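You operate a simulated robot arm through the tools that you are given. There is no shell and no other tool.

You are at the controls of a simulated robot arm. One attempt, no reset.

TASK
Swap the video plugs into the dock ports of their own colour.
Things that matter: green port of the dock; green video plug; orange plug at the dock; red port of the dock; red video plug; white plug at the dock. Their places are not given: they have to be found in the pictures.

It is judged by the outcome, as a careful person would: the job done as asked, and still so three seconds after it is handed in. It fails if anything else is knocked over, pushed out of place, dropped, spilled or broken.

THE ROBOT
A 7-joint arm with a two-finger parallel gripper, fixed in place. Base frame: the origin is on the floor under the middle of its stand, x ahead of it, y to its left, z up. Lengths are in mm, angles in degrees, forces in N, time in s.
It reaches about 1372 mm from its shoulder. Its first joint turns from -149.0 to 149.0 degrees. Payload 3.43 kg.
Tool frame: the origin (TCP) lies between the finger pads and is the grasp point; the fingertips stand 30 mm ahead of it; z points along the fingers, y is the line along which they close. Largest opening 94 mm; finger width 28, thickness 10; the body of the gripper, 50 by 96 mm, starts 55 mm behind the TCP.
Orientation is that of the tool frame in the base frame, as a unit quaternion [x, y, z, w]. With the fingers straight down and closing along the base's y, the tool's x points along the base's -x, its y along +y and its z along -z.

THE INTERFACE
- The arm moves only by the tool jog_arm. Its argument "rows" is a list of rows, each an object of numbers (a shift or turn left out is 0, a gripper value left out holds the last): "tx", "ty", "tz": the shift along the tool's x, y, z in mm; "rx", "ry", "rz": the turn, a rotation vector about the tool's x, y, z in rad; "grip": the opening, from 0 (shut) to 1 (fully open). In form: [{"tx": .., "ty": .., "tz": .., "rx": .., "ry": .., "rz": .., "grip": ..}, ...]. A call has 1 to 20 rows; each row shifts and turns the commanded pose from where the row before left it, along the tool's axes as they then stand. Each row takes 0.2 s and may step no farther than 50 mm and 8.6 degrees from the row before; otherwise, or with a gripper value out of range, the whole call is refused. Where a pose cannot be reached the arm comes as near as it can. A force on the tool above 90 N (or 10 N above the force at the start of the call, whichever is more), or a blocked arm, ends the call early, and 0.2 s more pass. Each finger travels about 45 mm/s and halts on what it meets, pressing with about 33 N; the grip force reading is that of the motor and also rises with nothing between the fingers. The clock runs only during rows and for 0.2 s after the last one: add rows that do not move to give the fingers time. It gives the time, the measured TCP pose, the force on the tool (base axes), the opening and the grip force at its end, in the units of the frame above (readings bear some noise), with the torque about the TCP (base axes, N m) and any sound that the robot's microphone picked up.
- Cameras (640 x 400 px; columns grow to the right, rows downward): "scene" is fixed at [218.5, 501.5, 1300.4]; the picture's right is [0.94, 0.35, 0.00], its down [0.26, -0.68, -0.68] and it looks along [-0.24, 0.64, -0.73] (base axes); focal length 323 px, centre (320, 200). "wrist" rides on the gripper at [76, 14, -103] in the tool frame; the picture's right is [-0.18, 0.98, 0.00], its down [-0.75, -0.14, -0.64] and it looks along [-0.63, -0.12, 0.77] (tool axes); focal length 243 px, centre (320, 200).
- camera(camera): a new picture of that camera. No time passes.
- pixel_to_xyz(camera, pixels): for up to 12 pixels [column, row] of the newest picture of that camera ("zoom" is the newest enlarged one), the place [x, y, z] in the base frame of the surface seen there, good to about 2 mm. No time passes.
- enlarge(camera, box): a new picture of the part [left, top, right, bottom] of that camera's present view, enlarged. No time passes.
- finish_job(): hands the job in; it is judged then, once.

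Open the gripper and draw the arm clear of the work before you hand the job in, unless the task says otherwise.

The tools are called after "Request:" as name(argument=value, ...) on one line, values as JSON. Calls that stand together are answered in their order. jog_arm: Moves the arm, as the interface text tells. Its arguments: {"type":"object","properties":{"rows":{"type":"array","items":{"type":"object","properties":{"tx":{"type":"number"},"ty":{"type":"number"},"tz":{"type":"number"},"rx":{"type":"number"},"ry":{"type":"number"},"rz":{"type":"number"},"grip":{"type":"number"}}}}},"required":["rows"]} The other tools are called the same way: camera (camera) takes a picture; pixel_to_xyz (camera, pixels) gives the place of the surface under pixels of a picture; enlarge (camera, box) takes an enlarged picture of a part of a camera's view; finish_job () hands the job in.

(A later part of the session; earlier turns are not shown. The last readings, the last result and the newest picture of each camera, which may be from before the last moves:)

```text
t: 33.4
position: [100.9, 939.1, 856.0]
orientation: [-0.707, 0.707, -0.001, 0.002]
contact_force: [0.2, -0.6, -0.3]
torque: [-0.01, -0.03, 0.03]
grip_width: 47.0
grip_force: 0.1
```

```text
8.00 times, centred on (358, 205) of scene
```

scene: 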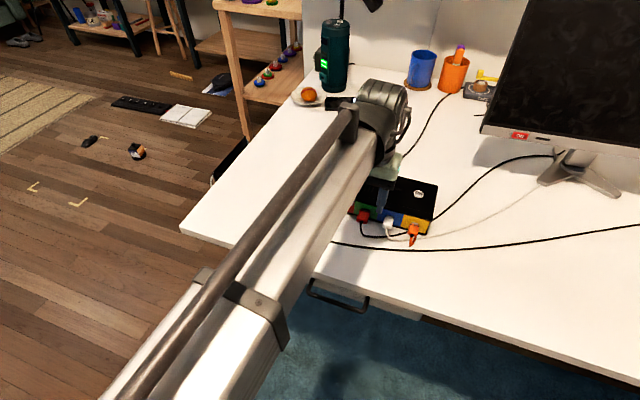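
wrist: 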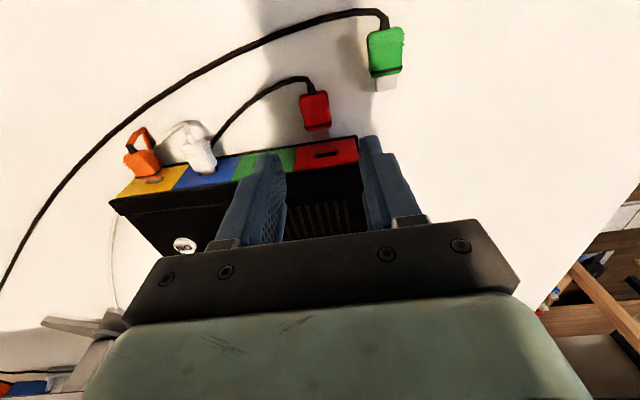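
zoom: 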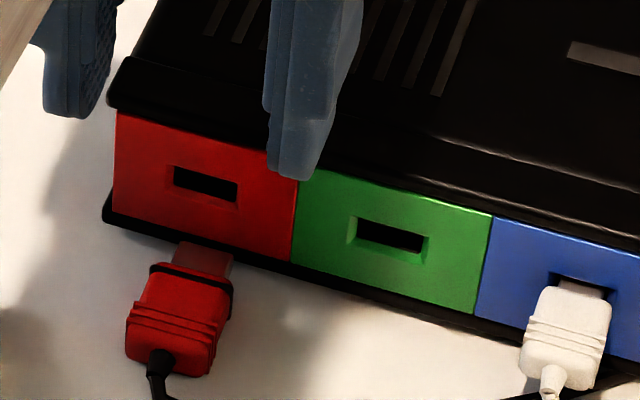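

The plug dropped straight down onto the table with its front near y≈949, so it was not latched. I look at the dock and both loose plugs again to judge whether the dock moved and how long the metal tip is.

Request:
enlarge(camera="scene", box=[310, 150, 460, 250])

Request:
enlarge(camera="wrist", box=[350, 0, 430, 100])

```text
4.00 times, centred on (385, 200) of scene
```

zoom: 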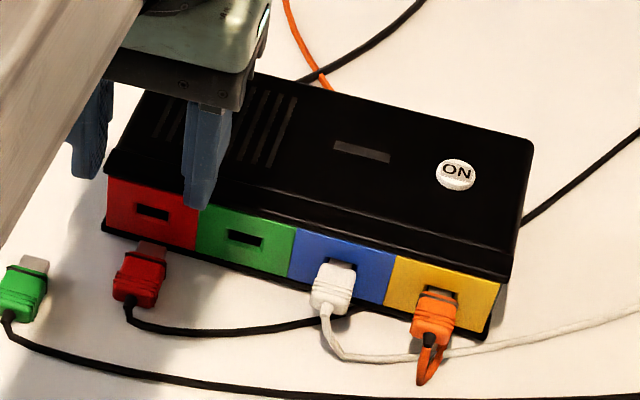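

```text
4.00 times, centred on (390, 50) of wrist
```

zoom: 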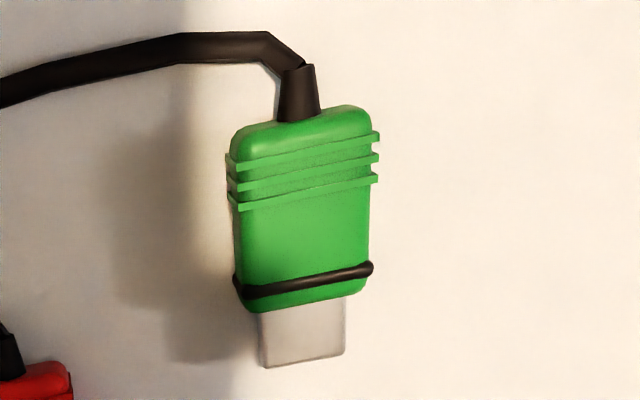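

The right end of the dock is unmoved; the left may have shifted a millimetre. I measure panel points across the face, and the green plug's metal length.

Request:
pixel_to_xyz(camera="zoom", pixels=[[300, 310], [310, 330], [310, 360], [265, 345], [345, 345], [300, 230], [300, 130], [238, 230], [372, 215], [245, 290], [365, 275], [270, 362]])

Request:
enlarge(camera="scene", box=[310, 150, 460, 250])

```text
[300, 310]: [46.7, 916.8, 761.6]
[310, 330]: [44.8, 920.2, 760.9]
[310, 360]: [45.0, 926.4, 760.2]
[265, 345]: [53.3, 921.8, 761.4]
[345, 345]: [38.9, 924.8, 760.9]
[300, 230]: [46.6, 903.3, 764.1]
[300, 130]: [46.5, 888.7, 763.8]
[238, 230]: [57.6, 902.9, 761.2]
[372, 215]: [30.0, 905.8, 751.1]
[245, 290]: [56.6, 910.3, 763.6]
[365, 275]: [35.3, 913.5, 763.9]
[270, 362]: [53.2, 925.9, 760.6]
```

```text
4.00 times, centred on (385, 200) of scene
```

zoom: 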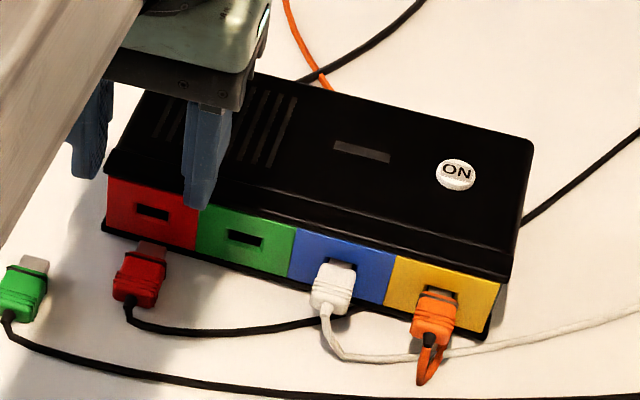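

Green plug: body y 888–915.5, metal tip to 927.5 (12 mm long), lying straight. I repeat the very first 8x zoom box so I can compare the dock's panel edges with the start.

Request:
enlarge(camera="scene", box=[325, 185, 400, 235])

```text
8.00 times, centred on (362, 210) of scene
```

zoom: 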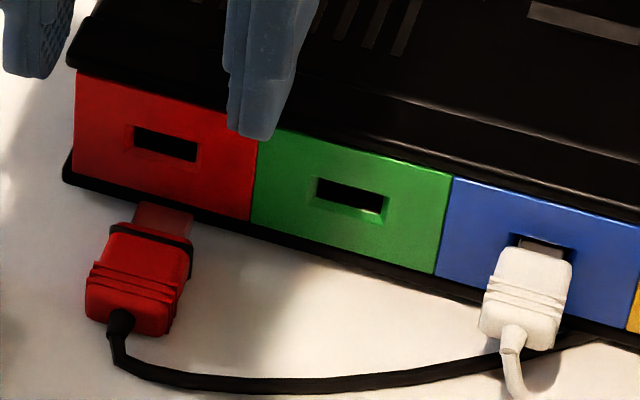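

Panel edges on the left have moved a few zoom pixels, suggesting a slight yaw of the dock. I measure the face plane now at several points across all panels.

Request:
pixel_to_xyz(camera="zoom", pixels=[[100, 100], [100, 160], [170, 105], [160, 185], [215, 140], [225, 200], [290, 160], [290, 220], [410, 190], [400, 245], [480, 210], [610, 240]])

Request:
enlarge(camera="scene", box=[395, 195, 470, 245])

```text
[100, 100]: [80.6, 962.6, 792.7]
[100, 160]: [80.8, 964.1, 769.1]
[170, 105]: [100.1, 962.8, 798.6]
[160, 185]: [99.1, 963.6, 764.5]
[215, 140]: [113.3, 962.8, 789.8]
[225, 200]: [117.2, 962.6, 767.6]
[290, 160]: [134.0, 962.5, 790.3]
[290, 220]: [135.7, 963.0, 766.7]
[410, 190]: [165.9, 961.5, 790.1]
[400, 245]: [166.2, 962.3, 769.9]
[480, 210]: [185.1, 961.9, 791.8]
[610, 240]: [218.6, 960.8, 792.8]
```

```text
8.00 times, centred on (432, 220) of scene
```

zoom: 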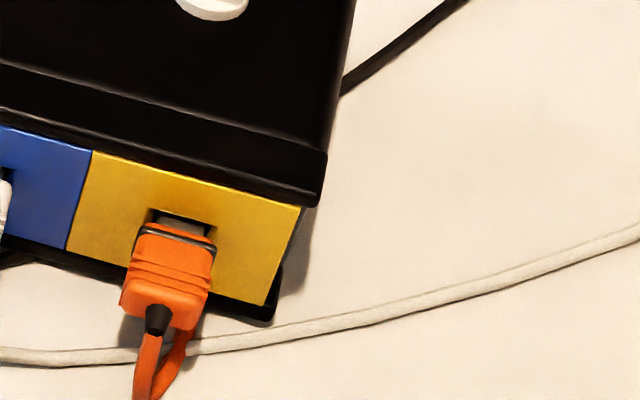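

The face is now at y≈963.3 at the left end and ≈960.5 at the right, i.e. the dock yawed about 1°; backing off 1.4 mm after pushing it must have pulled the plug out of its seat. I re-measure the red port in the same 13x zoom as before.

Request:
enlarge(camera="scene", box=[327, 192, 372, 222])

```text
13.33 times, centred on (350, 207) of scene
```

zoom: 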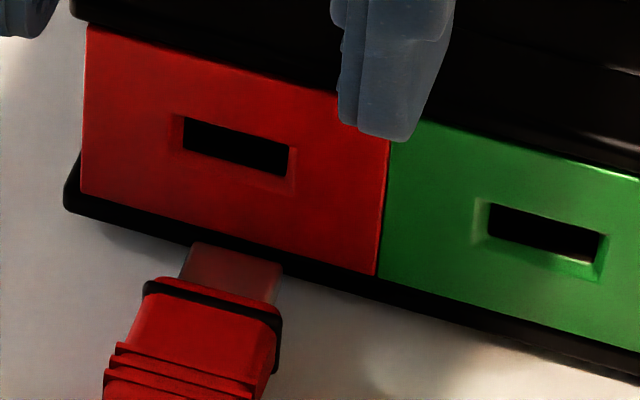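

Red port now sits ~2.4 mm further in y with x unchanged and about 1° yaw. Next I measure the red plug on the table closely to re-grasp it.

Request:
enlarge(camera="wrist", box=[275, 65, 375, 145])

```text
5.00 times, centred on (325, 105) of wrist
```

zoom: 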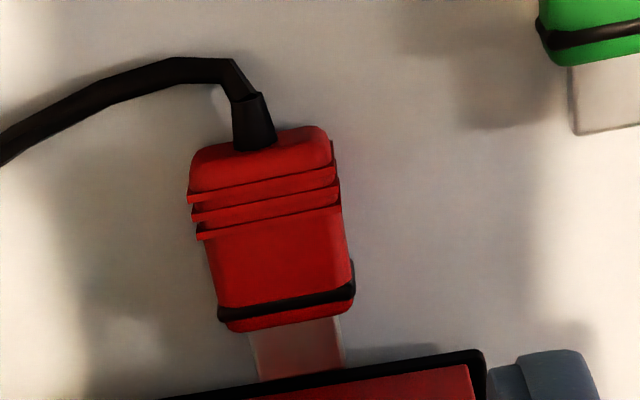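

Request:
pixel_to_xyz(camera="zoom", pixels=[[215, 265], [345, 250], [200, 200], [333, 185], [225, 310], [350, 285], [270, 255], [255, 165], [285, 322], [260, 350], [335, 340], [300, 365]])

Request:
pixel_to_xyz(camera="zoom", pixels=[[240, 140], [240, 185], [255, 235], [290, 355], [225, 75], [330, 378], [440, 358], [480, 370]])

```text
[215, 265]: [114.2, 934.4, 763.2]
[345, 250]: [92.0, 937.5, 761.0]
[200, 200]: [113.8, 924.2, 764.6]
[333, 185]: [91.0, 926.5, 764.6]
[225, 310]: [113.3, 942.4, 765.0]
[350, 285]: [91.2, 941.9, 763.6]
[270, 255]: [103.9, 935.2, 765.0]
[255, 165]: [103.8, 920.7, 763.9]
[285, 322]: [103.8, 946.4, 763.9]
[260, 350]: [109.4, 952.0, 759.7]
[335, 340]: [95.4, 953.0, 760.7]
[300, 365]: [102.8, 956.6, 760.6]
```

```text
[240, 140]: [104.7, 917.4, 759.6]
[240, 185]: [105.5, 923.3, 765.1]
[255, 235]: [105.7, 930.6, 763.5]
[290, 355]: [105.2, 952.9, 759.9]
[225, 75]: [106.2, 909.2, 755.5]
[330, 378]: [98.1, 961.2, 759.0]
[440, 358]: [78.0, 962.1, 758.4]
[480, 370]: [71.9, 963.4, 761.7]
```

Red plug lies straight: x centre ≈102.5, body y 920–946.5, top z≈764. I shift 8.5 mm back in y, turn ~1° to match the dock, and descend to just above the table around it.

Request:
jog_arm(rows=[{"tx": 8.5, "ty": -1.4, "rz": 0.0188}, {"tz": 15}, {"tz": 15}, {"tz": 15}, {"tz": 12}, {}, {}])

Request:
enlarge(camera="wrist", box=[240, 90, 400, 190])

```text
t: 35.0
position: [100.7, 930.0, 800.4]
orientation: [-0.7, 0.714, 0.0, 0.001]
contact_force: [0.5, 0.2, 0.2]
torque: [0.0, 0.02, 0.03]
grip_width: 47.1
grip_force: 0.1
```

```text
4.00 times, centred on (320, 140) of wrist
```

zoom: 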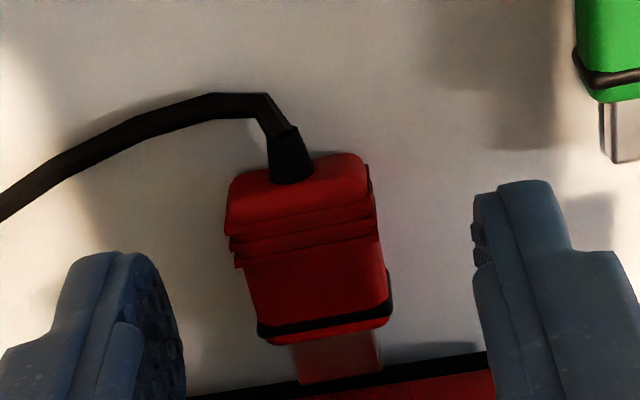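

The plug is between the fingers, roughly centred. I descend the last 19 mm and close gently.

Request:
jog_arm(rows=[{"tz": 8}, {"tz": 6}, {"tz": 4}, {"tz": 1.2}, {}, {"grip": 0.35}, {"grip": 0.27}, {"grip": 0.22}, {"grip": 0.1}, {}, {}])

Request:
enlarge(camera="wrist", box=[240, 90, 400, 190])

```text
t: 37.4
position: [101.7, 932.6, 782.3]
orientation: [-0.701, 0.713, 0.0, 0.001]
contact_force: [-0.8, -0.4, 0.1]
torque: [0.02, -0.02, -0.03]
grip_width: 21.2
grip_force: 33.0
```

```text
4.00 times, centred on (320, 140) of wrist
```

zoom: 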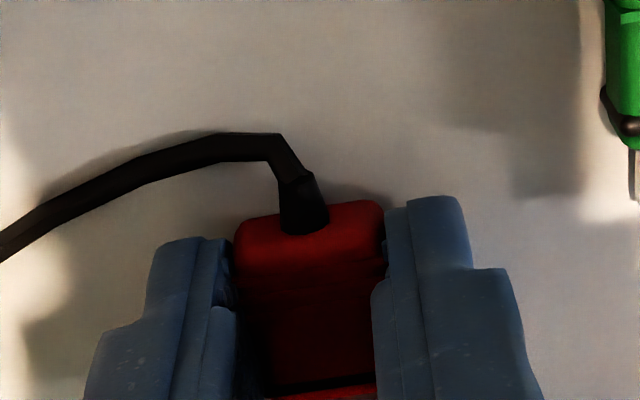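

The red plug is gripped again (21.2 mm). I lift slightly, retreat 26 mm from the dock, then raise to insertion height (+23.7 mm total) and correct x to the port line.

Request:
jog_arm(rows=[{"tz": -2}, {"tx": 8}, {"tx": 9}, {"tx": 9}, {"tz": -8}, {"tz": -8}, {"tz": -5.7, "ty": 1.5}, {}, {}, {}])

Request:
camera(camera="wrist")

Request:
enlarge(camera="wrist", box=[250, 110, 410, 210])

```text
t: 39.6
position: [100.7, 905.7, 804.5]
orientation: [-0.7, 0.714, 0.0, 0.001]
contact_force: [0.1, -0.3, 0.1]
torque: [-0.03, -0.01, 0.01]
grip_width: 21.7
grip_force: 32.9
```

```text
taken
```

wrist: 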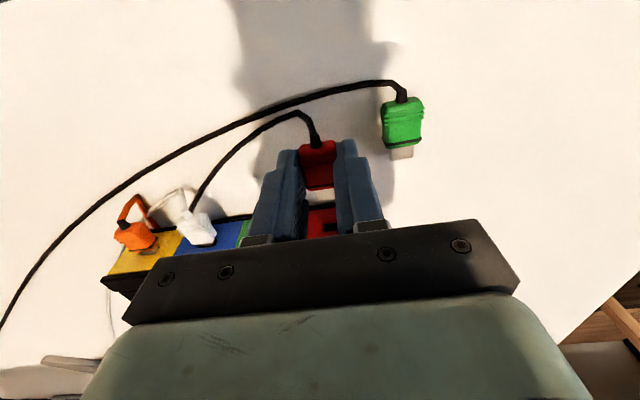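

```text
4.00 times, centred on (330, 160) of wrist
```

zoom: 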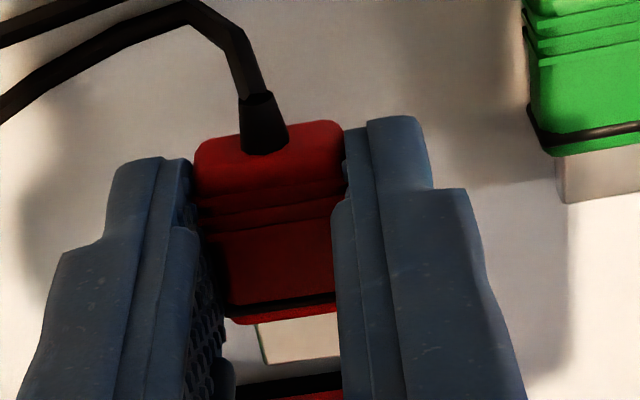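

Held plug is lined up ahead of the red port. I measure its height and front relative to earlier values.

Request:
pixel_to_xyz(camera="zoom", pixels=[[265, 170], [265, 200], [270, 260], [280, 300], [285, 318], [300, 330], [300, 355], [262, 340], [335, 345], [335, 325], [270, 360], [310, 360]])

```text
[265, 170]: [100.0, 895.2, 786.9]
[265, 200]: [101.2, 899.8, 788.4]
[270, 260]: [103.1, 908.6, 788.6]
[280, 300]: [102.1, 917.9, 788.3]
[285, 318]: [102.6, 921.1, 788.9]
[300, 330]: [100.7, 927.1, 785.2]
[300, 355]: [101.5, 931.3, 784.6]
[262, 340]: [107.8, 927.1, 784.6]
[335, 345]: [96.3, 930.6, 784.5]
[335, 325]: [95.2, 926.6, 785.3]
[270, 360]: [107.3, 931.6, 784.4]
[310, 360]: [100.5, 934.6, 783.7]
```

Top z≈788.5 and metal 784.6 match the seated heights. I advance 22 mm to just before the port, then view.

Request:
jog_arm(rows=[{"tx": -6}, {"tx": -6}, {"tx": -5}, {"tx": -5}, {}, {}])

Request:
enlarge(camera="wrist", box=[280, 140, 380, 220])

```text
t: 41.0
position: [100.6, 928.3, 805.2]
orientation: [-0.7, 0.714, 0.0, 0.001]
contact_force: [0.8, 0.3, 0.4]
torque: [0.04, 0.01, 0.02]
grip_width: 21.1
grip_force: 33.3
```

```text
5.00 times, centred on (330, 180) of wrist
```

zoom: 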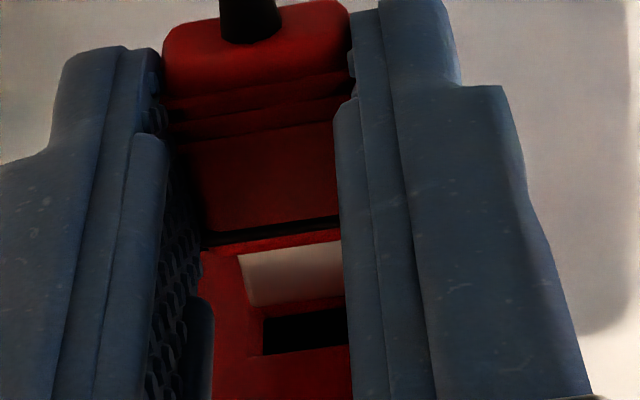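

The metal's left edge seems slightly to +x of the hole's left edge. I measure both.

Request:
pixel_to_xyz(camera="zoom", pixels=[[243, 270], [249, 298], [338, 255], [340, 290], [258, 325], [266, 325], [266, 345], [258, 345], [300, 318], [300, 350], [248, 330], [300, 290]])

```text
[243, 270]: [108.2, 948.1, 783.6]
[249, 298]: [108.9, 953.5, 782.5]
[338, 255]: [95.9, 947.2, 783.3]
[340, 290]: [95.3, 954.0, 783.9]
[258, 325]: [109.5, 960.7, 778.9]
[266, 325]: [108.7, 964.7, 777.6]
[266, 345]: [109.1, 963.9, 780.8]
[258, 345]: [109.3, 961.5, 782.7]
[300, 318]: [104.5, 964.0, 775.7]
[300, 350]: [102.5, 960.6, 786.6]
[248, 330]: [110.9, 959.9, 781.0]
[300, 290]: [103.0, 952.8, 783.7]
```

Edges agree within the measuring error; I shift 0.4 mm to −x (last time the side force pointed that way) and go in 8 mm with small steps.

Request:
jog_arm(rows=[{"ty": 0.4, "tx": -1}, {"tx": -2}, {"tx": -2}, {"tx": -2}, {"tx": -1}, {}])

```text
t: 42.4
position: [102.2, 935.0, 805.6]
orientation: [-0.701, 0.714, 0.0, 0.001]
contact_force: [-0.4, -0.5, 0.4]
torque: [-0.03, -0.02, -0.05]
grip_width: 21.4
grip_force: 32.5
```

Still no contact force at y≈935. I continue 4 mm more.

Request:
jog_arm(rows=[{"tx": -1}, {"tx": -1}, {"tx": -1}, {"tx": -1}, {}])

Request:
enlarge(camera="wrist", box=[280, 140, 380, 220])

```text
t: 43.6
position: [100.1, 939.2, 805.2]
orientation: [-0.7, 0.714, 0.0, 0.001]
contact_force: [0.1, 0.8, -0.2]
torque: [-0.04, 0.01, -0.01]
grip_width: 21.6
grip_force: 32.6
```

```text
5.00 times, centred on (330, 180) of wrist
```

zoom: 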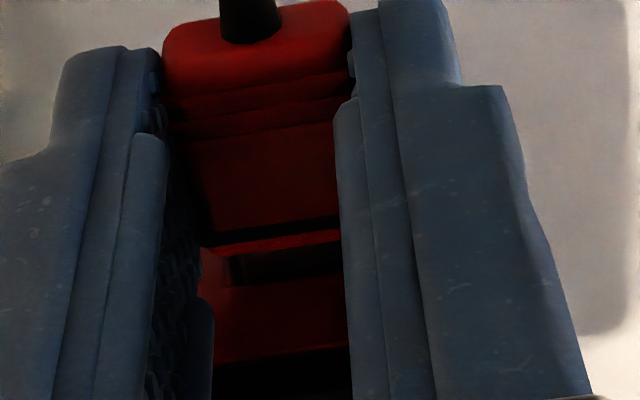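

In the hole without any side load. I advance 1 mm more in half-millimetre steps and read the force.

Request:
jog_arm(rows=[{"tx": -0.5}, {"tx": -0.5}, {}])

```text
t: 44.4
position: [100.4, 940.4, 806.3]
orientation: [-0.701, 0.714, 0.001, 0.001]
contact_force: [-3.1, -6.5, 1.0]
torque: [-0.08, 0.04, 0.03]
grip_width: 21.4
grip_force: 32.8
```

Axial force of 6.5 N shows the stop was reached at y≈939.5–940, the seat depth expected. I open the fingers just ~2 mm, without backing off, to see whether the plug holds by itself.

Request:
jog_arm(rows=[{"grip": 0.25}, {"grip": 0.25}, {}, {}])

Request:
enlarge(camera="wrist", box=[280, 140, 380, 220])

Request:
enlarge(camera="scene", box=[310, 180, 385, 230])

```text
t: 45.4
position: [100.8, 939.8, 804.7]
orientation: [-0.7, 0.714, 0.0, 0.002]
contact_force: [-0.6, 0.3, -0.5]
torque: [0.0, 0.03, 0.01]
grip_width: 23.5
grip_force: 0.1
```

```text
5.00 times, centred on (330, 180) of wrist
```

zoom: 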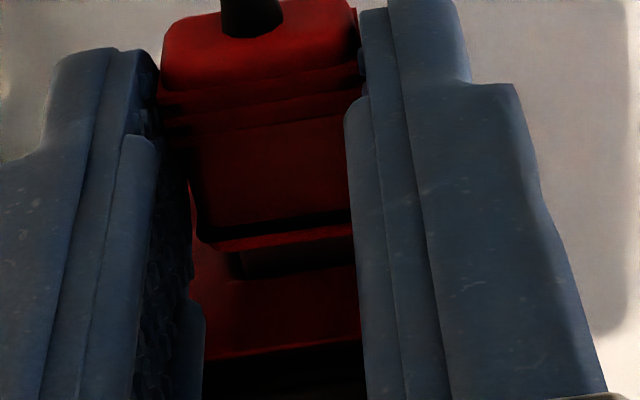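

```text
8.00 times, centred on (348, 205) of scene
```

zoom: 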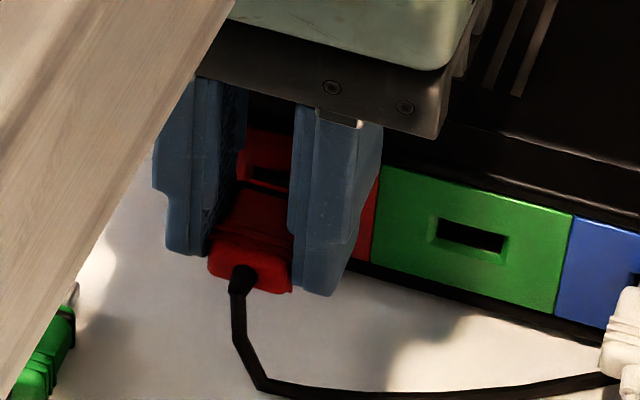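

The fingers no longer load it and the plug has not dropped, though it may have tilted a little. I measure its top surface along its length.

Request:
pixel_to_xyz(camera="zoom", pixels=[[250, 250], [265, 210], [270, 190], [290, 200], [250, 270], [360, 210], [480, 200], [540, 280]])

Request:
enlarge(camera="wrist", box=[280, 130, 380, 210])

```text
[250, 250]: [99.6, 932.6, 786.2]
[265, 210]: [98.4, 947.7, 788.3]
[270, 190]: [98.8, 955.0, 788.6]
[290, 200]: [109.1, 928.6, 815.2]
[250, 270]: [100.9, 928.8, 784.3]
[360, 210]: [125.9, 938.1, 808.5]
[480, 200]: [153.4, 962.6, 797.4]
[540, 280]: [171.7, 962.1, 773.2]
```

```text
5.00 times, centred on (330, 170) of wrist
```

zoom: 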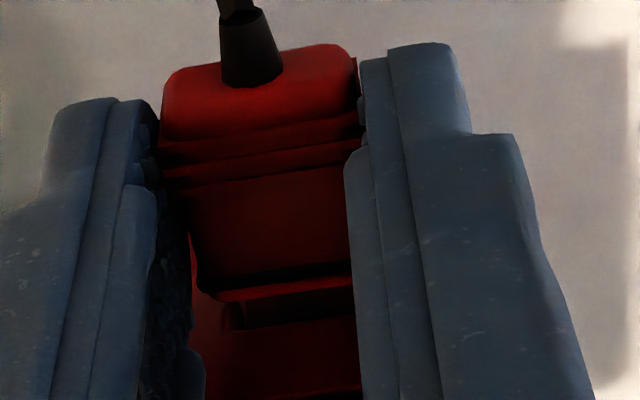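

The rear top is ~2 mm lower than the front: the plug droops about 5°, so it is only loosely in the mouth and not latched as the originals were. I measure its front edge and the panel to find how deep it is.

Request:
pixel_to_xyz(camera="zoom", pixels=[[280, 282], [280, 292], [280, 299], [290, 306], [290, 315], [290, 330], [215, 270], [215, 330], [230, 316], [300, 350], [260, 160], [260, 110]])

Request:
enlarge(camera="scene", box=[330, 190, 360, 215])

```text
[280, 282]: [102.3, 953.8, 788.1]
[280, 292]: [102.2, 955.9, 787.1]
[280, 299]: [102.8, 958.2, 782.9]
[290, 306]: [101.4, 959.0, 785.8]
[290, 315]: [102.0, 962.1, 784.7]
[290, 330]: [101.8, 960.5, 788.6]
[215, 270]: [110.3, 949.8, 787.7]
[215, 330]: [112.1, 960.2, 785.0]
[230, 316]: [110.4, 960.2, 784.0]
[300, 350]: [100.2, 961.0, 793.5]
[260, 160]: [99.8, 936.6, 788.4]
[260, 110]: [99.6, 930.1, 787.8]
```

```text
16.00 times, centred on (345, 202) of scene
```

zoom: 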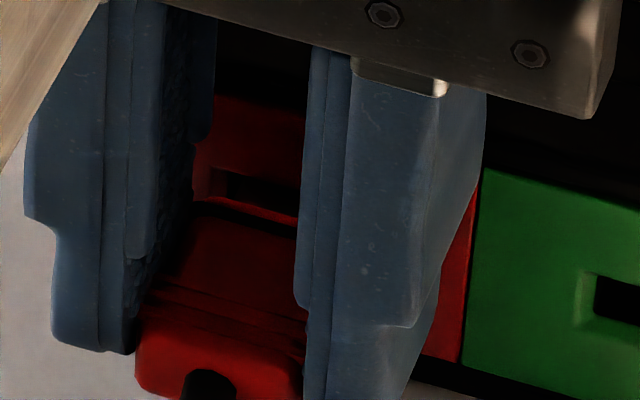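

Wrist-view heights are even along the plug (787.8–788.4), so it is in fact level, and the body-to-panel gap (~5 mm) equals the original. I open the fingers gradually and look again before rising.

Request:
jog_arm(rows=[{"grip": 0.28}, {"grip": 0.32}, {"grip": 0.38}, {"grip": 0.45}, {}, {}])

Request:
enlarge(camera="wrist", box=[270, 130, 390, 220])

Request:
enlarge(camera="scene", box=[310, 180, 385, 230])

```text
t: 46.8
position: [101.0, 940.5, 805.7]
orientation: [-0.7, 0.714, 0.0, 0.001]
contact_force: [0.8, 0.2, 0.2]
torque: [0.03, -0.03, -0.01]
grip_width: 42.3
grip_force: 0.1
```

```text
4.44 times, centred on (330, 175) of wrist
```

zoom: 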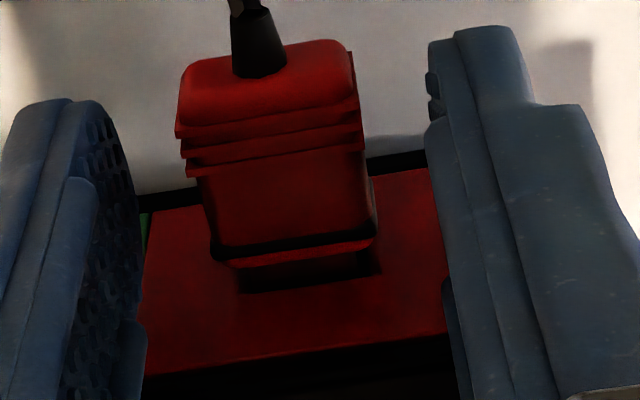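

```text
8.00 times, centred on (348, 205) of scene
```

zoom: 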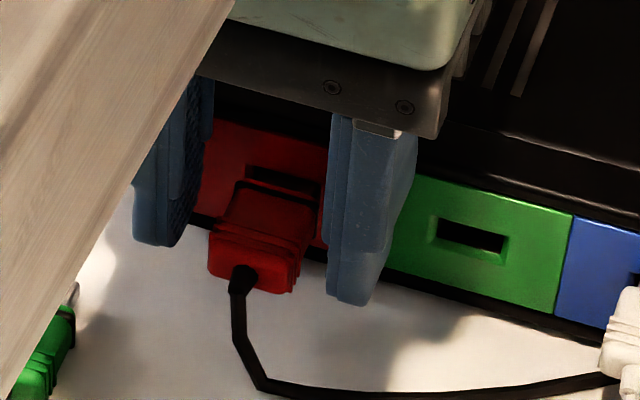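

The red plug now stays in the red port on its own, level, with the fingers fully clear. I rise straight up and inspect from above.

Request:
jog_arm(rows=[{"tz": -8}, {"tz": -15}, {"tz": -25}, {"tz": -25}, {}, {}])

Request:
enlarge(camera="wrist", box=[220, 60, 380, 160])

Request:
enlarge(camera="scene", box=[325, 185, 400, 235])

```text
t: 48.2
position: [100.6, 940.2, 878.5]
orientation: [-0.701, 0.713, 0.001, 0.0]
contact_force: [-0.4, 0.6, -0.2]
torque: [0.0, -0.01, 0.04]
grip_width: 42.4
grip_force: 0.1
```

```text
4.00 times, centred on (300, 110) of wrist
```

zoom: 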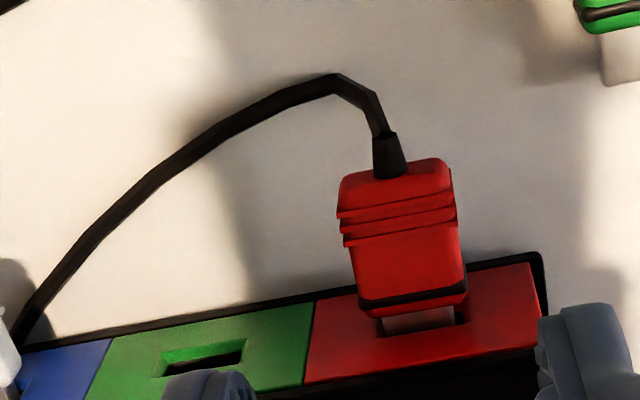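

```text
8.00 times, centred on (362, 210) of scene
```

zoom: 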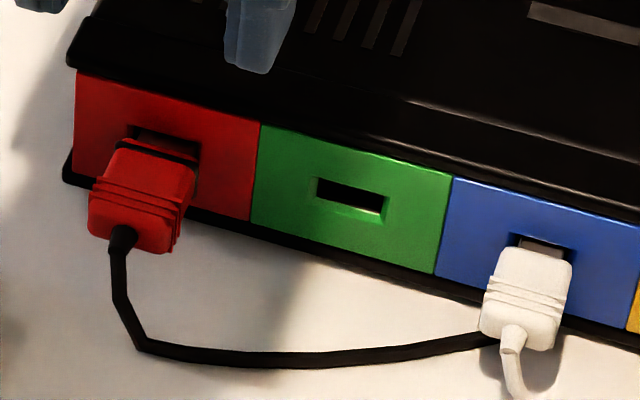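

The red plug sits in the red port exactly like the original plugs did. Now I go to the green plug on the table, hovering at about (46.5, 900.4, 840).

Request:
jog_arm(rows=[{"tx": 20.3, "ty": 26.8, "grip": 0.5}, {"tx": 20.3, "ty": 26.8}, {"tz": 19}, {"tz": 19}, {}, {}])

Request:
enlarge(camera="wrist", box=[240, 70, 400, 170])

```text
t: 49.6
position: [45.4, 900.8, 841.5]
orientation: [-0.7, 0.714, 0.0, 0.001]
contact_force: [-0.1, 0.1, -0.4]
torque: [0.03, 0.01, -0.01]
grip_width: 47.1
grip_force: 0.0
```

```text
4.00 times, centred on (320, 120) of wrist
```

zoom: 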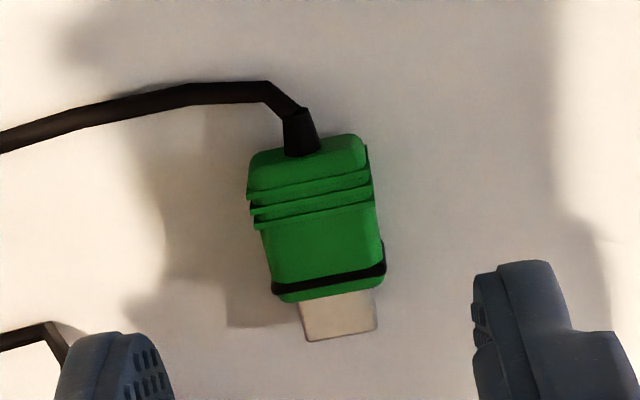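

The green plug is visible straight below, well clear of the red cable at lower left. I measure its edges.

Request:
pixel_to_xyz(camera="zoom", pixels=[[265, 245], [380, 235], [255, 170], [365, 160], [320, 250], [305, 155], [330, 295], [310, 320], [375, 310], [340, 335], [60, 345], [90, 345]])

```text
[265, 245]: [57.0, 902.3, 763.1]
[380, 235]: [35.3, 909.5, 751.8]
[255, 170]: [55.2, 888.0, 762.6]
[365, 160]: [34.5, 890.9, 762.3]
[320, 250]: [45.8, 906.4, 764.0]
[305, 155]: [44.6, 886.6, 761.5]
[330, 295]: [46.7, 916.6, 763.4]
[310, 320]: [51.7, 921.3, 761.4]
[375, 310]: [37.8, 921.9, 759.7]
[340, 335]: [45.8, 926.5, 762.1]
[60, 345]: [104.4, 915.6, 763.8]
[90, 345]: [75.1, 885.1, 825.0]
```

Green plug: x centre ≈46, body y 887–916.5; the hand is in place. I descend 58.7 mm and close on it.

Request:
jog_arm(rows=[{"tz": 15}, {"tz": 15}, {"tz": 12}, {"tz": 9}, {"tz": 5}, {"tz": 2.7}, {}, {"grip": 0.35}, {"grip": 0.27}, {"grip": 0.22}, {"grip": 0.1}, {}, {}])

Request:
enlarge(camera="wrist", box=[240, 90, 400, 190])

```text
t: 52.4
position: [45.2, 901.9, 781.4]
orientation: [-0.7, 0.714, -0.001, 0.001]
contact_force: [1.1, -0.9, -0.2]
torque: [-0.02, 0.0, 0.03]
grip_width: 21.4
grip_force: 32.7
```

```text
4.00 times, centred on (320, 140) of wrist
```

zoom: 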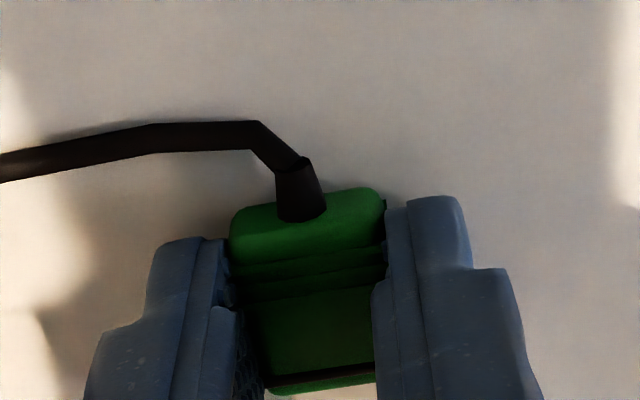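

The green plug is gripped (21.4 mm). I lift 30 mm, retreat 20 mm in −y, and carry it to the right in front of the green port (x≈150.7, y≈878).

Request:
jog_arm(rows=[{"tz": -5}, {"tz": -12}, {"tz": -13}, {"tx": 10}, {"tx": 10}, {"ty": -15}, {"ty": -15}, {"ty": -15}, {"ty": -15}, {"ty": -15}, {"ty": -15}, {"ty": -14.6}, {}, {}, {}])

Request:
camera(camera="scene")

Request:
camera(camera="wrist")

```text
t: 55.6
position: [150.7, 880.4, 811.5]
orientation: [-0.7, 0.714, 0.001, 0.001]
contact_force: [-0.7, 0.7, -0.8]
torque: [0.0, -0.01, 0.01]
grip_width: 21.2
grip_force: 33.6
```

```text
taken
```

scene: 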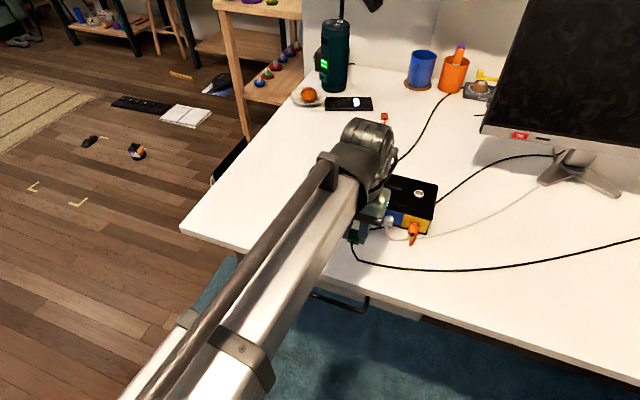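

```text
taken
```

wrist: 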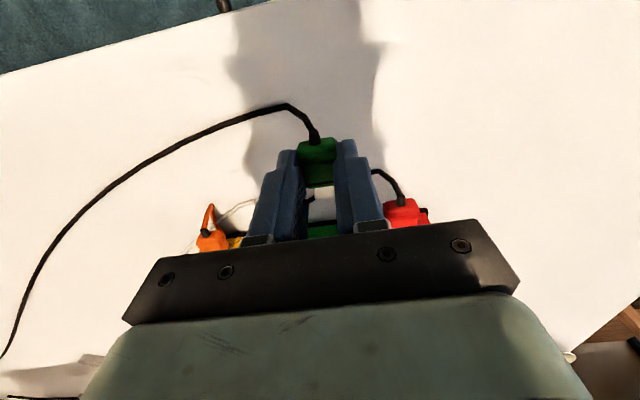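

The green plug is in front of its port with no load. I lower to insertion height (6.3 mm) and advance to y≈905, then measure its pose in hand.

Request:
jog_arm(rows=[{"tz": 6.3}, {"tx": -9}, {"tx": -9}, {"tx": -8}, {}, {}, {}])

Request:
enlarge(camera="wrist", box=[250, 110, 410, 210])

```text
t: 57.2
position: [150.4, 905.3, 804.3]
orientation: [-0.701, 0.714, 0.0, 0.0]
contact_force: [-0.5, -0.3, -0.4]
torque: [0.0, 0.01, -0.02]
grip_width: 21.2
grip_force: 33.5
```

```text
4.00 times, centred on (330, 160) of wrist
```

zoom: 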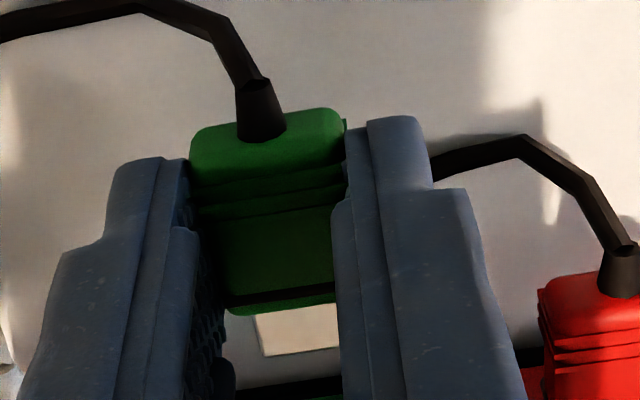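

Request:
pixel_to_xyz(camera="zoom", pixels=[[265, 160], [265, 190], [270, 250], [280, 290], [280, 308], [295, 318], [300, 345], [262, 335], [335, 335], [335, 312], [262, 350], [310, 345]])

```text
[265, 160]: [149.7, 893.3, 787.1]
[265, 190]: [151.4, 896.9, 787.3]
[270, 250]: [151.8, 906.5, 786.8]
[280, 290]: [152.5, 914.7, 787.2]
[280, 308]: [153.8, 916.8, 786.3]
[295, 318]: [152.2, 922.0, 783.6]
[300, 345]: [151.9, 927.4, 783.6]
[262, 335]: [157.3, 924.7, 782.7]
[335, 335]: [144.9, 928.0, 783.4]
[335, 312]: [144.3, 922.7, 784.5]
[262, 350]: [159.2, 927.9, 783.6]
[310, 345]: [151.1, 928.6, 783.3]
```

Compared with the red plug's successful insertion, the green one sits ~1.2 mm lower and 2.3 mm further back in the grip. I raise 1.2 mm and advance 25 mm to just before the port.

Request:
jog_arm(rows=[{"tz": -1.2}, {"tx": -7}, {"tx": -6}, {"tx": -6}, {"tx": -6}, {}, {}])

Request:
enlarge(camera="wrist", box=[280, 140, 380, 220])

```text
t: 58.8
position: [152.1, 931.5, 806.4]
orientation: [-0.7, 0.714, 0.0, 0.001]
contact_force: [-0.2, 0.3, -0.4]
torque: [0.0, 0.01, -0.02]
grip_width: 21.3
grip_force: 33.5
```

```text
5.00 times, centred on (330, 180) of wrist
```

zoom: 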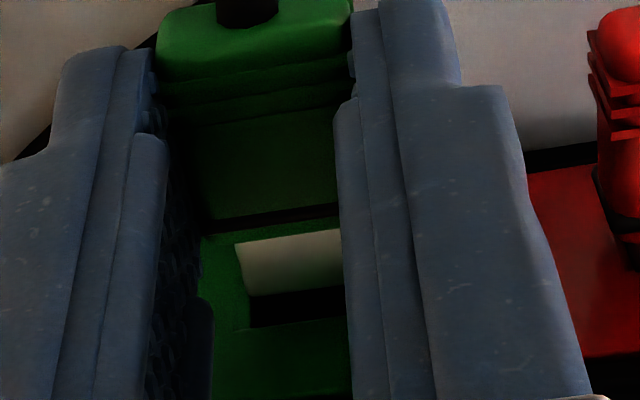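

Green metal edge lines up with the hole's left edge. I measure tip and hole positions for height and distance.

Request:
pixel_to_xyz(camera="zoom", pixels=[[240, 255], [246, 285], [252, 294], [300, 260], [300, 285], [335, 282], [254, 310], [290, 300], [290, 318], [300, 335], [240, 320], [300, 360]])

Request:
enlarge(camera="scene", box=[335, 190, 395, 230])

```text
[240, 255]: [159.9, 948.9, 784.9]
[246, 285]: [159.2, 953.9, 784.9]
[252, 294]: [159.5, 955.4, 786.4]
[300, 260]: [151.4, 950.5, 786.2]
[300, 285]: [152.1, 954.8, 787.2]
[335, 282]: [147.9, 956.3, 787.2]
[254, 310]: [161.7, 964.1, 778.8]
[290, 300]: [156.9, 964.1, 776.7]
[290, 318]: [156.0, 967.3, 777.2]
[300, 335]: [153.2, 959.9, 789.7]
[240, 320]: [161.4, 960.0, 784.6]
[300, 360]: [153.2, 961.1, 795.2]
```

```text
10.00 times, centred on (365, 210) of scene
```

zoom: 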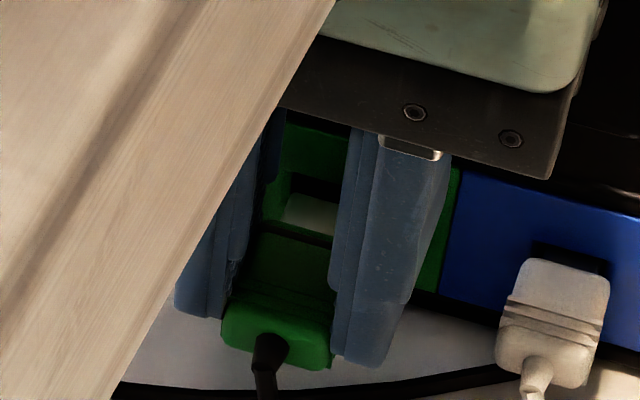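

Height readings disagree a little (possible slight nose-up pitch). I take a tighter wrist zoom over the whole plug and sample its top surface at many points.

Request:
enlarge(camera="wrist", box=[290, 130, 370, 210])

```text
5.00 times, centred on (330, 170) of wrist
```

zoom: 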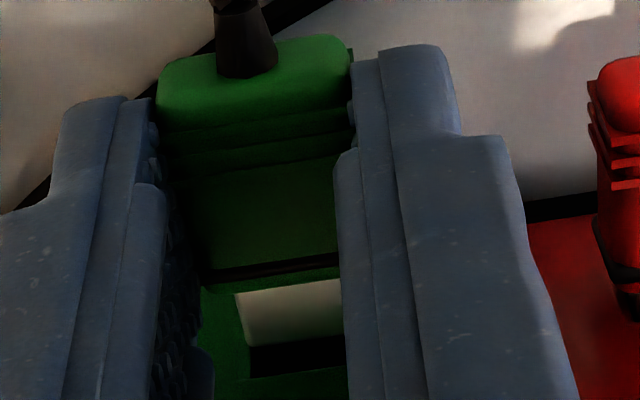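

Request:
pixel_to_xyz(camera="zoom", pixels=[[230, 105], [300, 95], [220, 190], [260, 185], [310, 180], [230, 225], [270, 220], [310, 215], [240, 250], [280, 245], [320, 240], [270, 260]])

Request:
pixel_to_xyz(camera="zoom", pixels=[[255, 305], [270, 300], [290, 298], [310, 296], [330, 294], [258, 325], [275, 325], [295, 322], [315, 320], [335, 318], [265, 315], [305, 310]])

```text
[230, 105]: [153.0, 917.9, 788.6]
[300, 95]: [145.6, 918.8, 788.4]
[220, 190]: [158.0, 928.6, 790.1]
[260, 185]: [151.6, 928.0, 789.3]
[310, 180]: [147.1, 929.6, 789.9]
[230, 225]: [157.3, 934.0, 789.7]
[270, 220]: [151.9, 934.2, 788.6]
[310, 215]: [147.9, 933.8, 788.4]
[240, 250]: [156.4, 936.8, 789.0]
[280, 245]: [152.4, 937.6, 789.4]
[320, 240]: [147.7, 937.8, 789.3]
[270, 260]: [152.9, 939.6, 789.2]
```

```text
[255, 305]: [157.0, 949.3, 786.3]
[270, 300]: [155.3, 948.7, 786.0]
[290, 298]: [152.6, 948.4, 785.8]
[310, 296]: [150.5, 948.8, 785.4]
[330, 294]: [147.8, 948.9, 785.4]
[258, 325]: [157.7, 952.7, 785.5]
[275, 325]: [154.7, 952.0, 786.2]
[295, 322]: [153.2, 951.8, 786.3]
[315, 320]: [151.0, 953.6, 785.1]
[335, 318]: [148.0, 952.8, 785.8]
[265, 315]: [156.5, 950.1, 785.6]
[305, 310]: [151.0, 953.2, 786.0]
```

The plug is level (top ≈789.2, metal ≈785.8), about 0.8 mm higher than the red was at its successful insertion. I lower 0.8 mm and go in 6 mm in small steps, reading the force.

Request:
jog_arm(rows=[{"tz": 0.8}, {"tx": -2}, {"tx": -2}, {"tx": -1}, {"tx": -1}, {}])

```text
t: 60.2
position: [151.4, 936.1, 805.1]
orientation: [-0.7, 0.714, 0.0, 0.001]
contact_force: [-0.2, -0.2, 0.2]
torque: [0.0, 0.01, 0.0]
grip_width: 21.4
grip_force: 32.8
```

No contact yet with the tip at the mouth. I continue 3 mm in 1 mm steps.

Request:
jog_arm(rows=[{"tx": -1}, {"tx": -1}, {"tx": -1}, {}])

```text
t: 61.2
position: [150.9, 939.1, 805.3]
orientation: [-0.7, 0.714, -0.001, 0.001]
contact_force: [0.1, 0.4, -0.1]
torque: [0.0, -0.04, -0.04]
grip_width: 21.3
grip_force: 32.7
```

No force; tip ~3 mm inside. I go on 2 mm and look at the wrist view.

Request:
jog_arm(rows=[{"tx": -1}, {"tx": -1}, {}])

Request:
enlarge(camera="wrist", box=[280, 140, 380, 220])

```text
t: 62.0
position: [151.3, 940.7, 804.9]
orientation: [-0.7, 0.714, 0.0, 0.002]
contact_force: [-0.4, 0.6, -0.8]
torque: [-0.02, 0.0, -0.01]
grip_width: 21.6
grip_force: 33.0
```

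```text
5.00 times, centred on (330, 180) of wrist
```

zoom: 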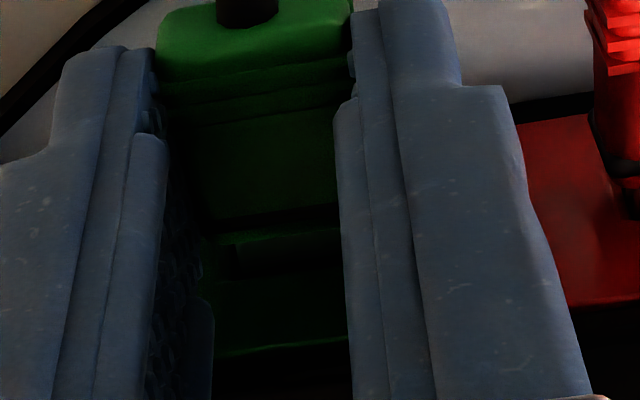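

Geometry now matches the red plug just before its stop. I advance 1 mm in half-millimetre steps and read the force.

Request:
jog_arm(rows=[{"tx": -0.5}, {"tx": -0.5}, {}])

```text
t: 62.8
position: [152.8, 941.6, 804.8]
orientation: [-0.701, 0.713, 0.0, 0.001]
contact_force: [0.5, -0.4, -0.7]
torque: [0.01, -0.05, -0.02]
grip_width: 21.4
grip_force: 33.4
```

Still free at cmd y≈941.4. Another 0.5 mm step, then read.

Request:
jog_arm(rows=[{"tx": -0.5}, {}])

```text
t: 63.4
position: [152.4, 941.9, 805.1]
orientation: [-0.7, 0.714, 0.0, 0.001]
contact_force: [0.0, -1.6, -0.1]
torque: [-0.04, -0.01, -0.02]
grip_width: 21.7
grip_force: 33.1
```

A hint of contact (−1.6 N). I take one more 0.5 mm step.

Request:
jog_arm(rows=[{"tx": -0.5}, {}])

```text
t: 64.0
position: [151.9, 941.3, 804.8]
orientation: [-0.7, 0.714, 0.0, 0.001]
contact_force: [0.8, -7.7, -2.5]
torque: [-0.1, -0.03, -0.19]
grip_width: 21.4
grip_force: 33.6
```

The stop is reached with 7.7 N, the same as for the red plug. Without backing off, I open the fingers ~2 mm and check that the plug holds.

Request:
jog_arm(rows=[{"grip": 0.25}, {"grip": 0.25}, {}, {}])

Request:
enlarge(camera="wrist", box=[280, 130, 380, 210])

```text
t: 65.0
position: [151.4, 942.9, 804.2]
orientation: [-0.701, 0.713, 0.001, 0.001]
contact_force: [1.0, -0.6, 0.6]
torque: [0.02, -0.03, -0.03]
grip_width: 23.5
grip_force: 0.0
```

```text
5.00 times, centred on (330, 170) of wrist
```

zoom: 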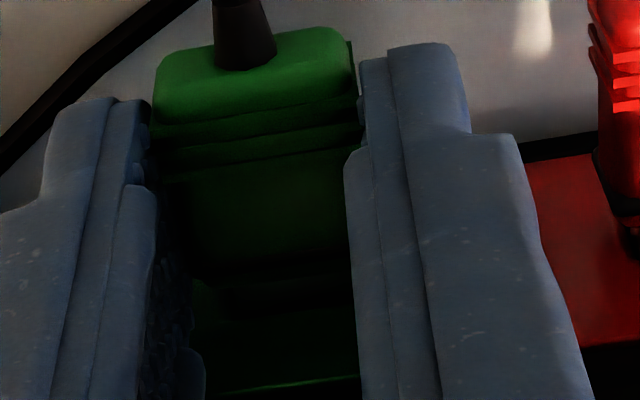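

The plug stays put; I measure its top surface for droop before opening fully.

Request:
pixel_to_xyz(camera="zoom", pixels=[[240, 90], [290, 80], [230, 200], [270, 195], [310, 190], [260, 230], [300, 225], [270, 262], [290, 275], [300, 330]])

Request:
enlarge(camera="scene", box=[335, 190, 395, 230])

```text
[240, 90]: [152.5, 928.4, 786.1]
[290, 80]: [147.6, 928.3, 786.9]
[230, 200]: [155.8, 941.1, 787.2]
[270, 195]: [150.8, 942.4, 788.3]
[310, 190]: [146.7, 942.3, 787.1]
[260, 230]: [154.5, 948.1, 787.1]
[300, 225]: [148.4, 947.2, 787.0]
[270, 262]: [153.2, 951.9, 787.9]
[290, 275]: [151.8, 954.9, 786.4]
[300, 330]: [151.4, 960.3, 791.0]
```

```text
10.00 times, centred on (365, 210) of scene
```

zoom: 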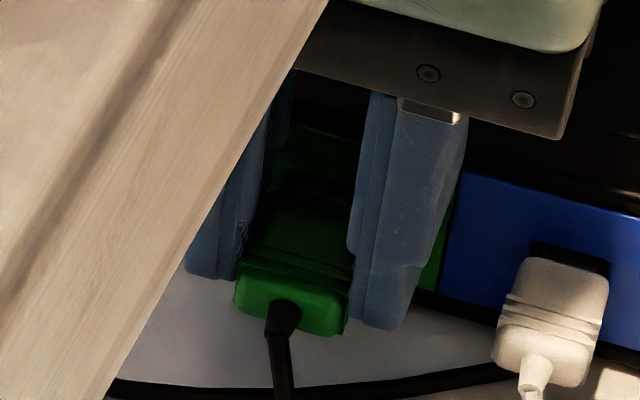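

The top is level at ≈787.2, as in the original seated state. I open fully in steps and check before rising.

Request:
jog_arm(rows=[{"grip": 0.28}, {"grip": 0.32}, {"grip": 0.38}, {"grip": 0.44}, {}, {}])

Request:
enlarge(camera="wrist", box=[270, 130, 390, 220])

```text
t: 66.4
position: [151.4, 942.2, 804.8]
orientation: [-0.701, 0.714, -0.001, 0.001]
contact_force: [0.9, 0.9, 0.0]
torque: [0.02, -0.01, 0.0]
grip_width: 41.6
grip_force: 0.1
```

```text
4.44 times, centred on (330, 175) of wrist
```

zoom: 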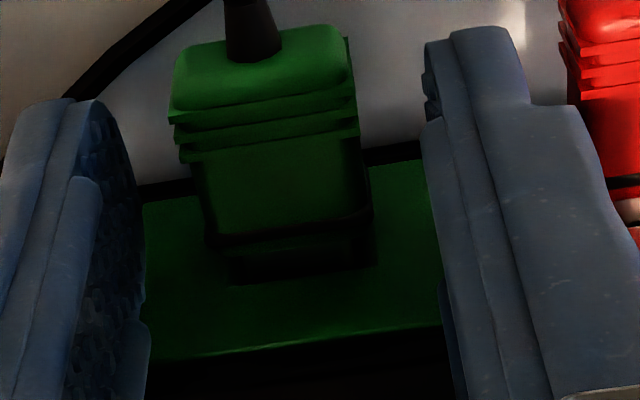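

The green plug holds in the green port on its own. I rise straight up clear of the plugs and then retreat, and inspect both plugs.

Request:
jog_arm(rows=[{"tz": -8}, {"tz": -15}, {"tz": -25}, {"tz": -30}, {}, {}])

Request:
enlarge(camera="wrist", box=[240, 60, 400, 160])

Request:
camera(camera="scene")

```text
t: 67.8
position: [152.1, 943.1, 885.9]
orientation: [-0.701, 0.713, 0.0, 0.001]
contact_force: [-0.3, -0.3, -1.0]
torque: [-0.03, -0.03, 0.01]
grip_width: 41.1
grip_force: 0.1
```

```text
4.00 times, centred on (320, 110) of wrist
```

zoom: 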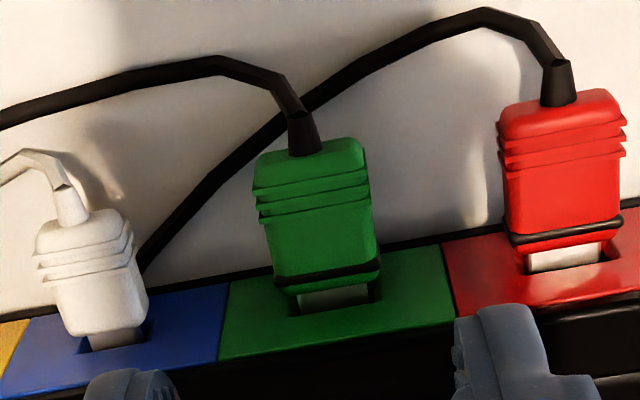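

```text
taken
```

scene: 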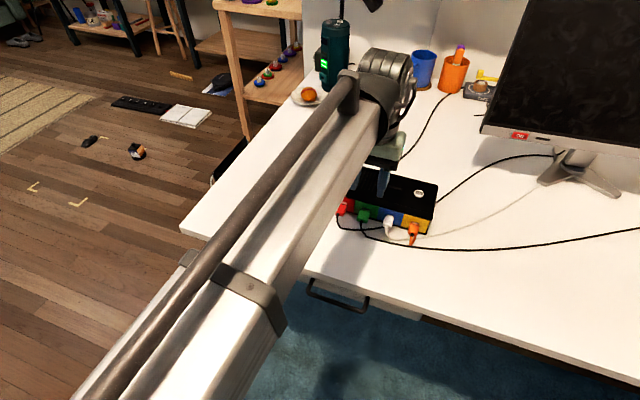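

Both plugs sit in ports of their own colour. I draw the arm away towards the start pose so the scene camera can see everything.

Request:
jog_arm(rows=[{"tz": -30}, {"tz": -30}, {"tx": 32, "ty": 17.5, "tz": -9}, {"tx": 32, "ty": 17.5, "tz": -9}, {"tx": 32, "ty": 17.5, "tz": -9}, {"tx": 32, "ty": 17.5, "tz": -9}, {"tx": 32, "ty": 17.5, "tz": -9}, {"tx": 32, "ty": 17.5, "tz": -9}, {}, {}])

Request:
enlarge(camera="scene", box=[310, 150, 460, 250])

Request:
enlarge(camera="scene", box=[325, 185, 400, 235])

```text
t: 70.0
position: [42.2, 751.5, 998.9]
orientation: [-0.7, 0.714, 0.0, 0.002]
contact_force: [-0.6, 0.4, -0.4]
torque: [0.03, 0.03, 0.03]
grip_width: 41.3
grip_force: 0.0
```

```text
4.00 times, centred on (385, 200) of scene
```

zoom: 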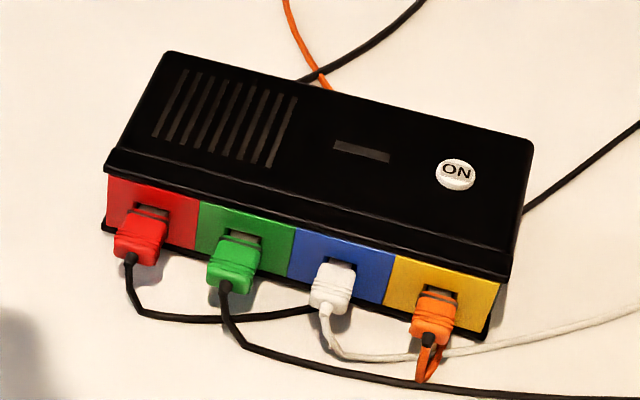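

```text
8.00 times, centred on (362, 210) of scene
```

zoom: 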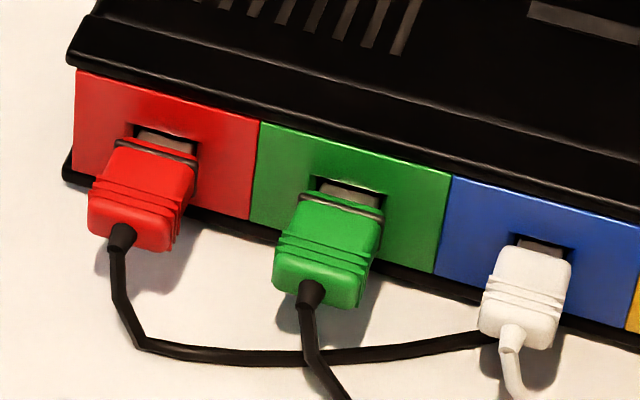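

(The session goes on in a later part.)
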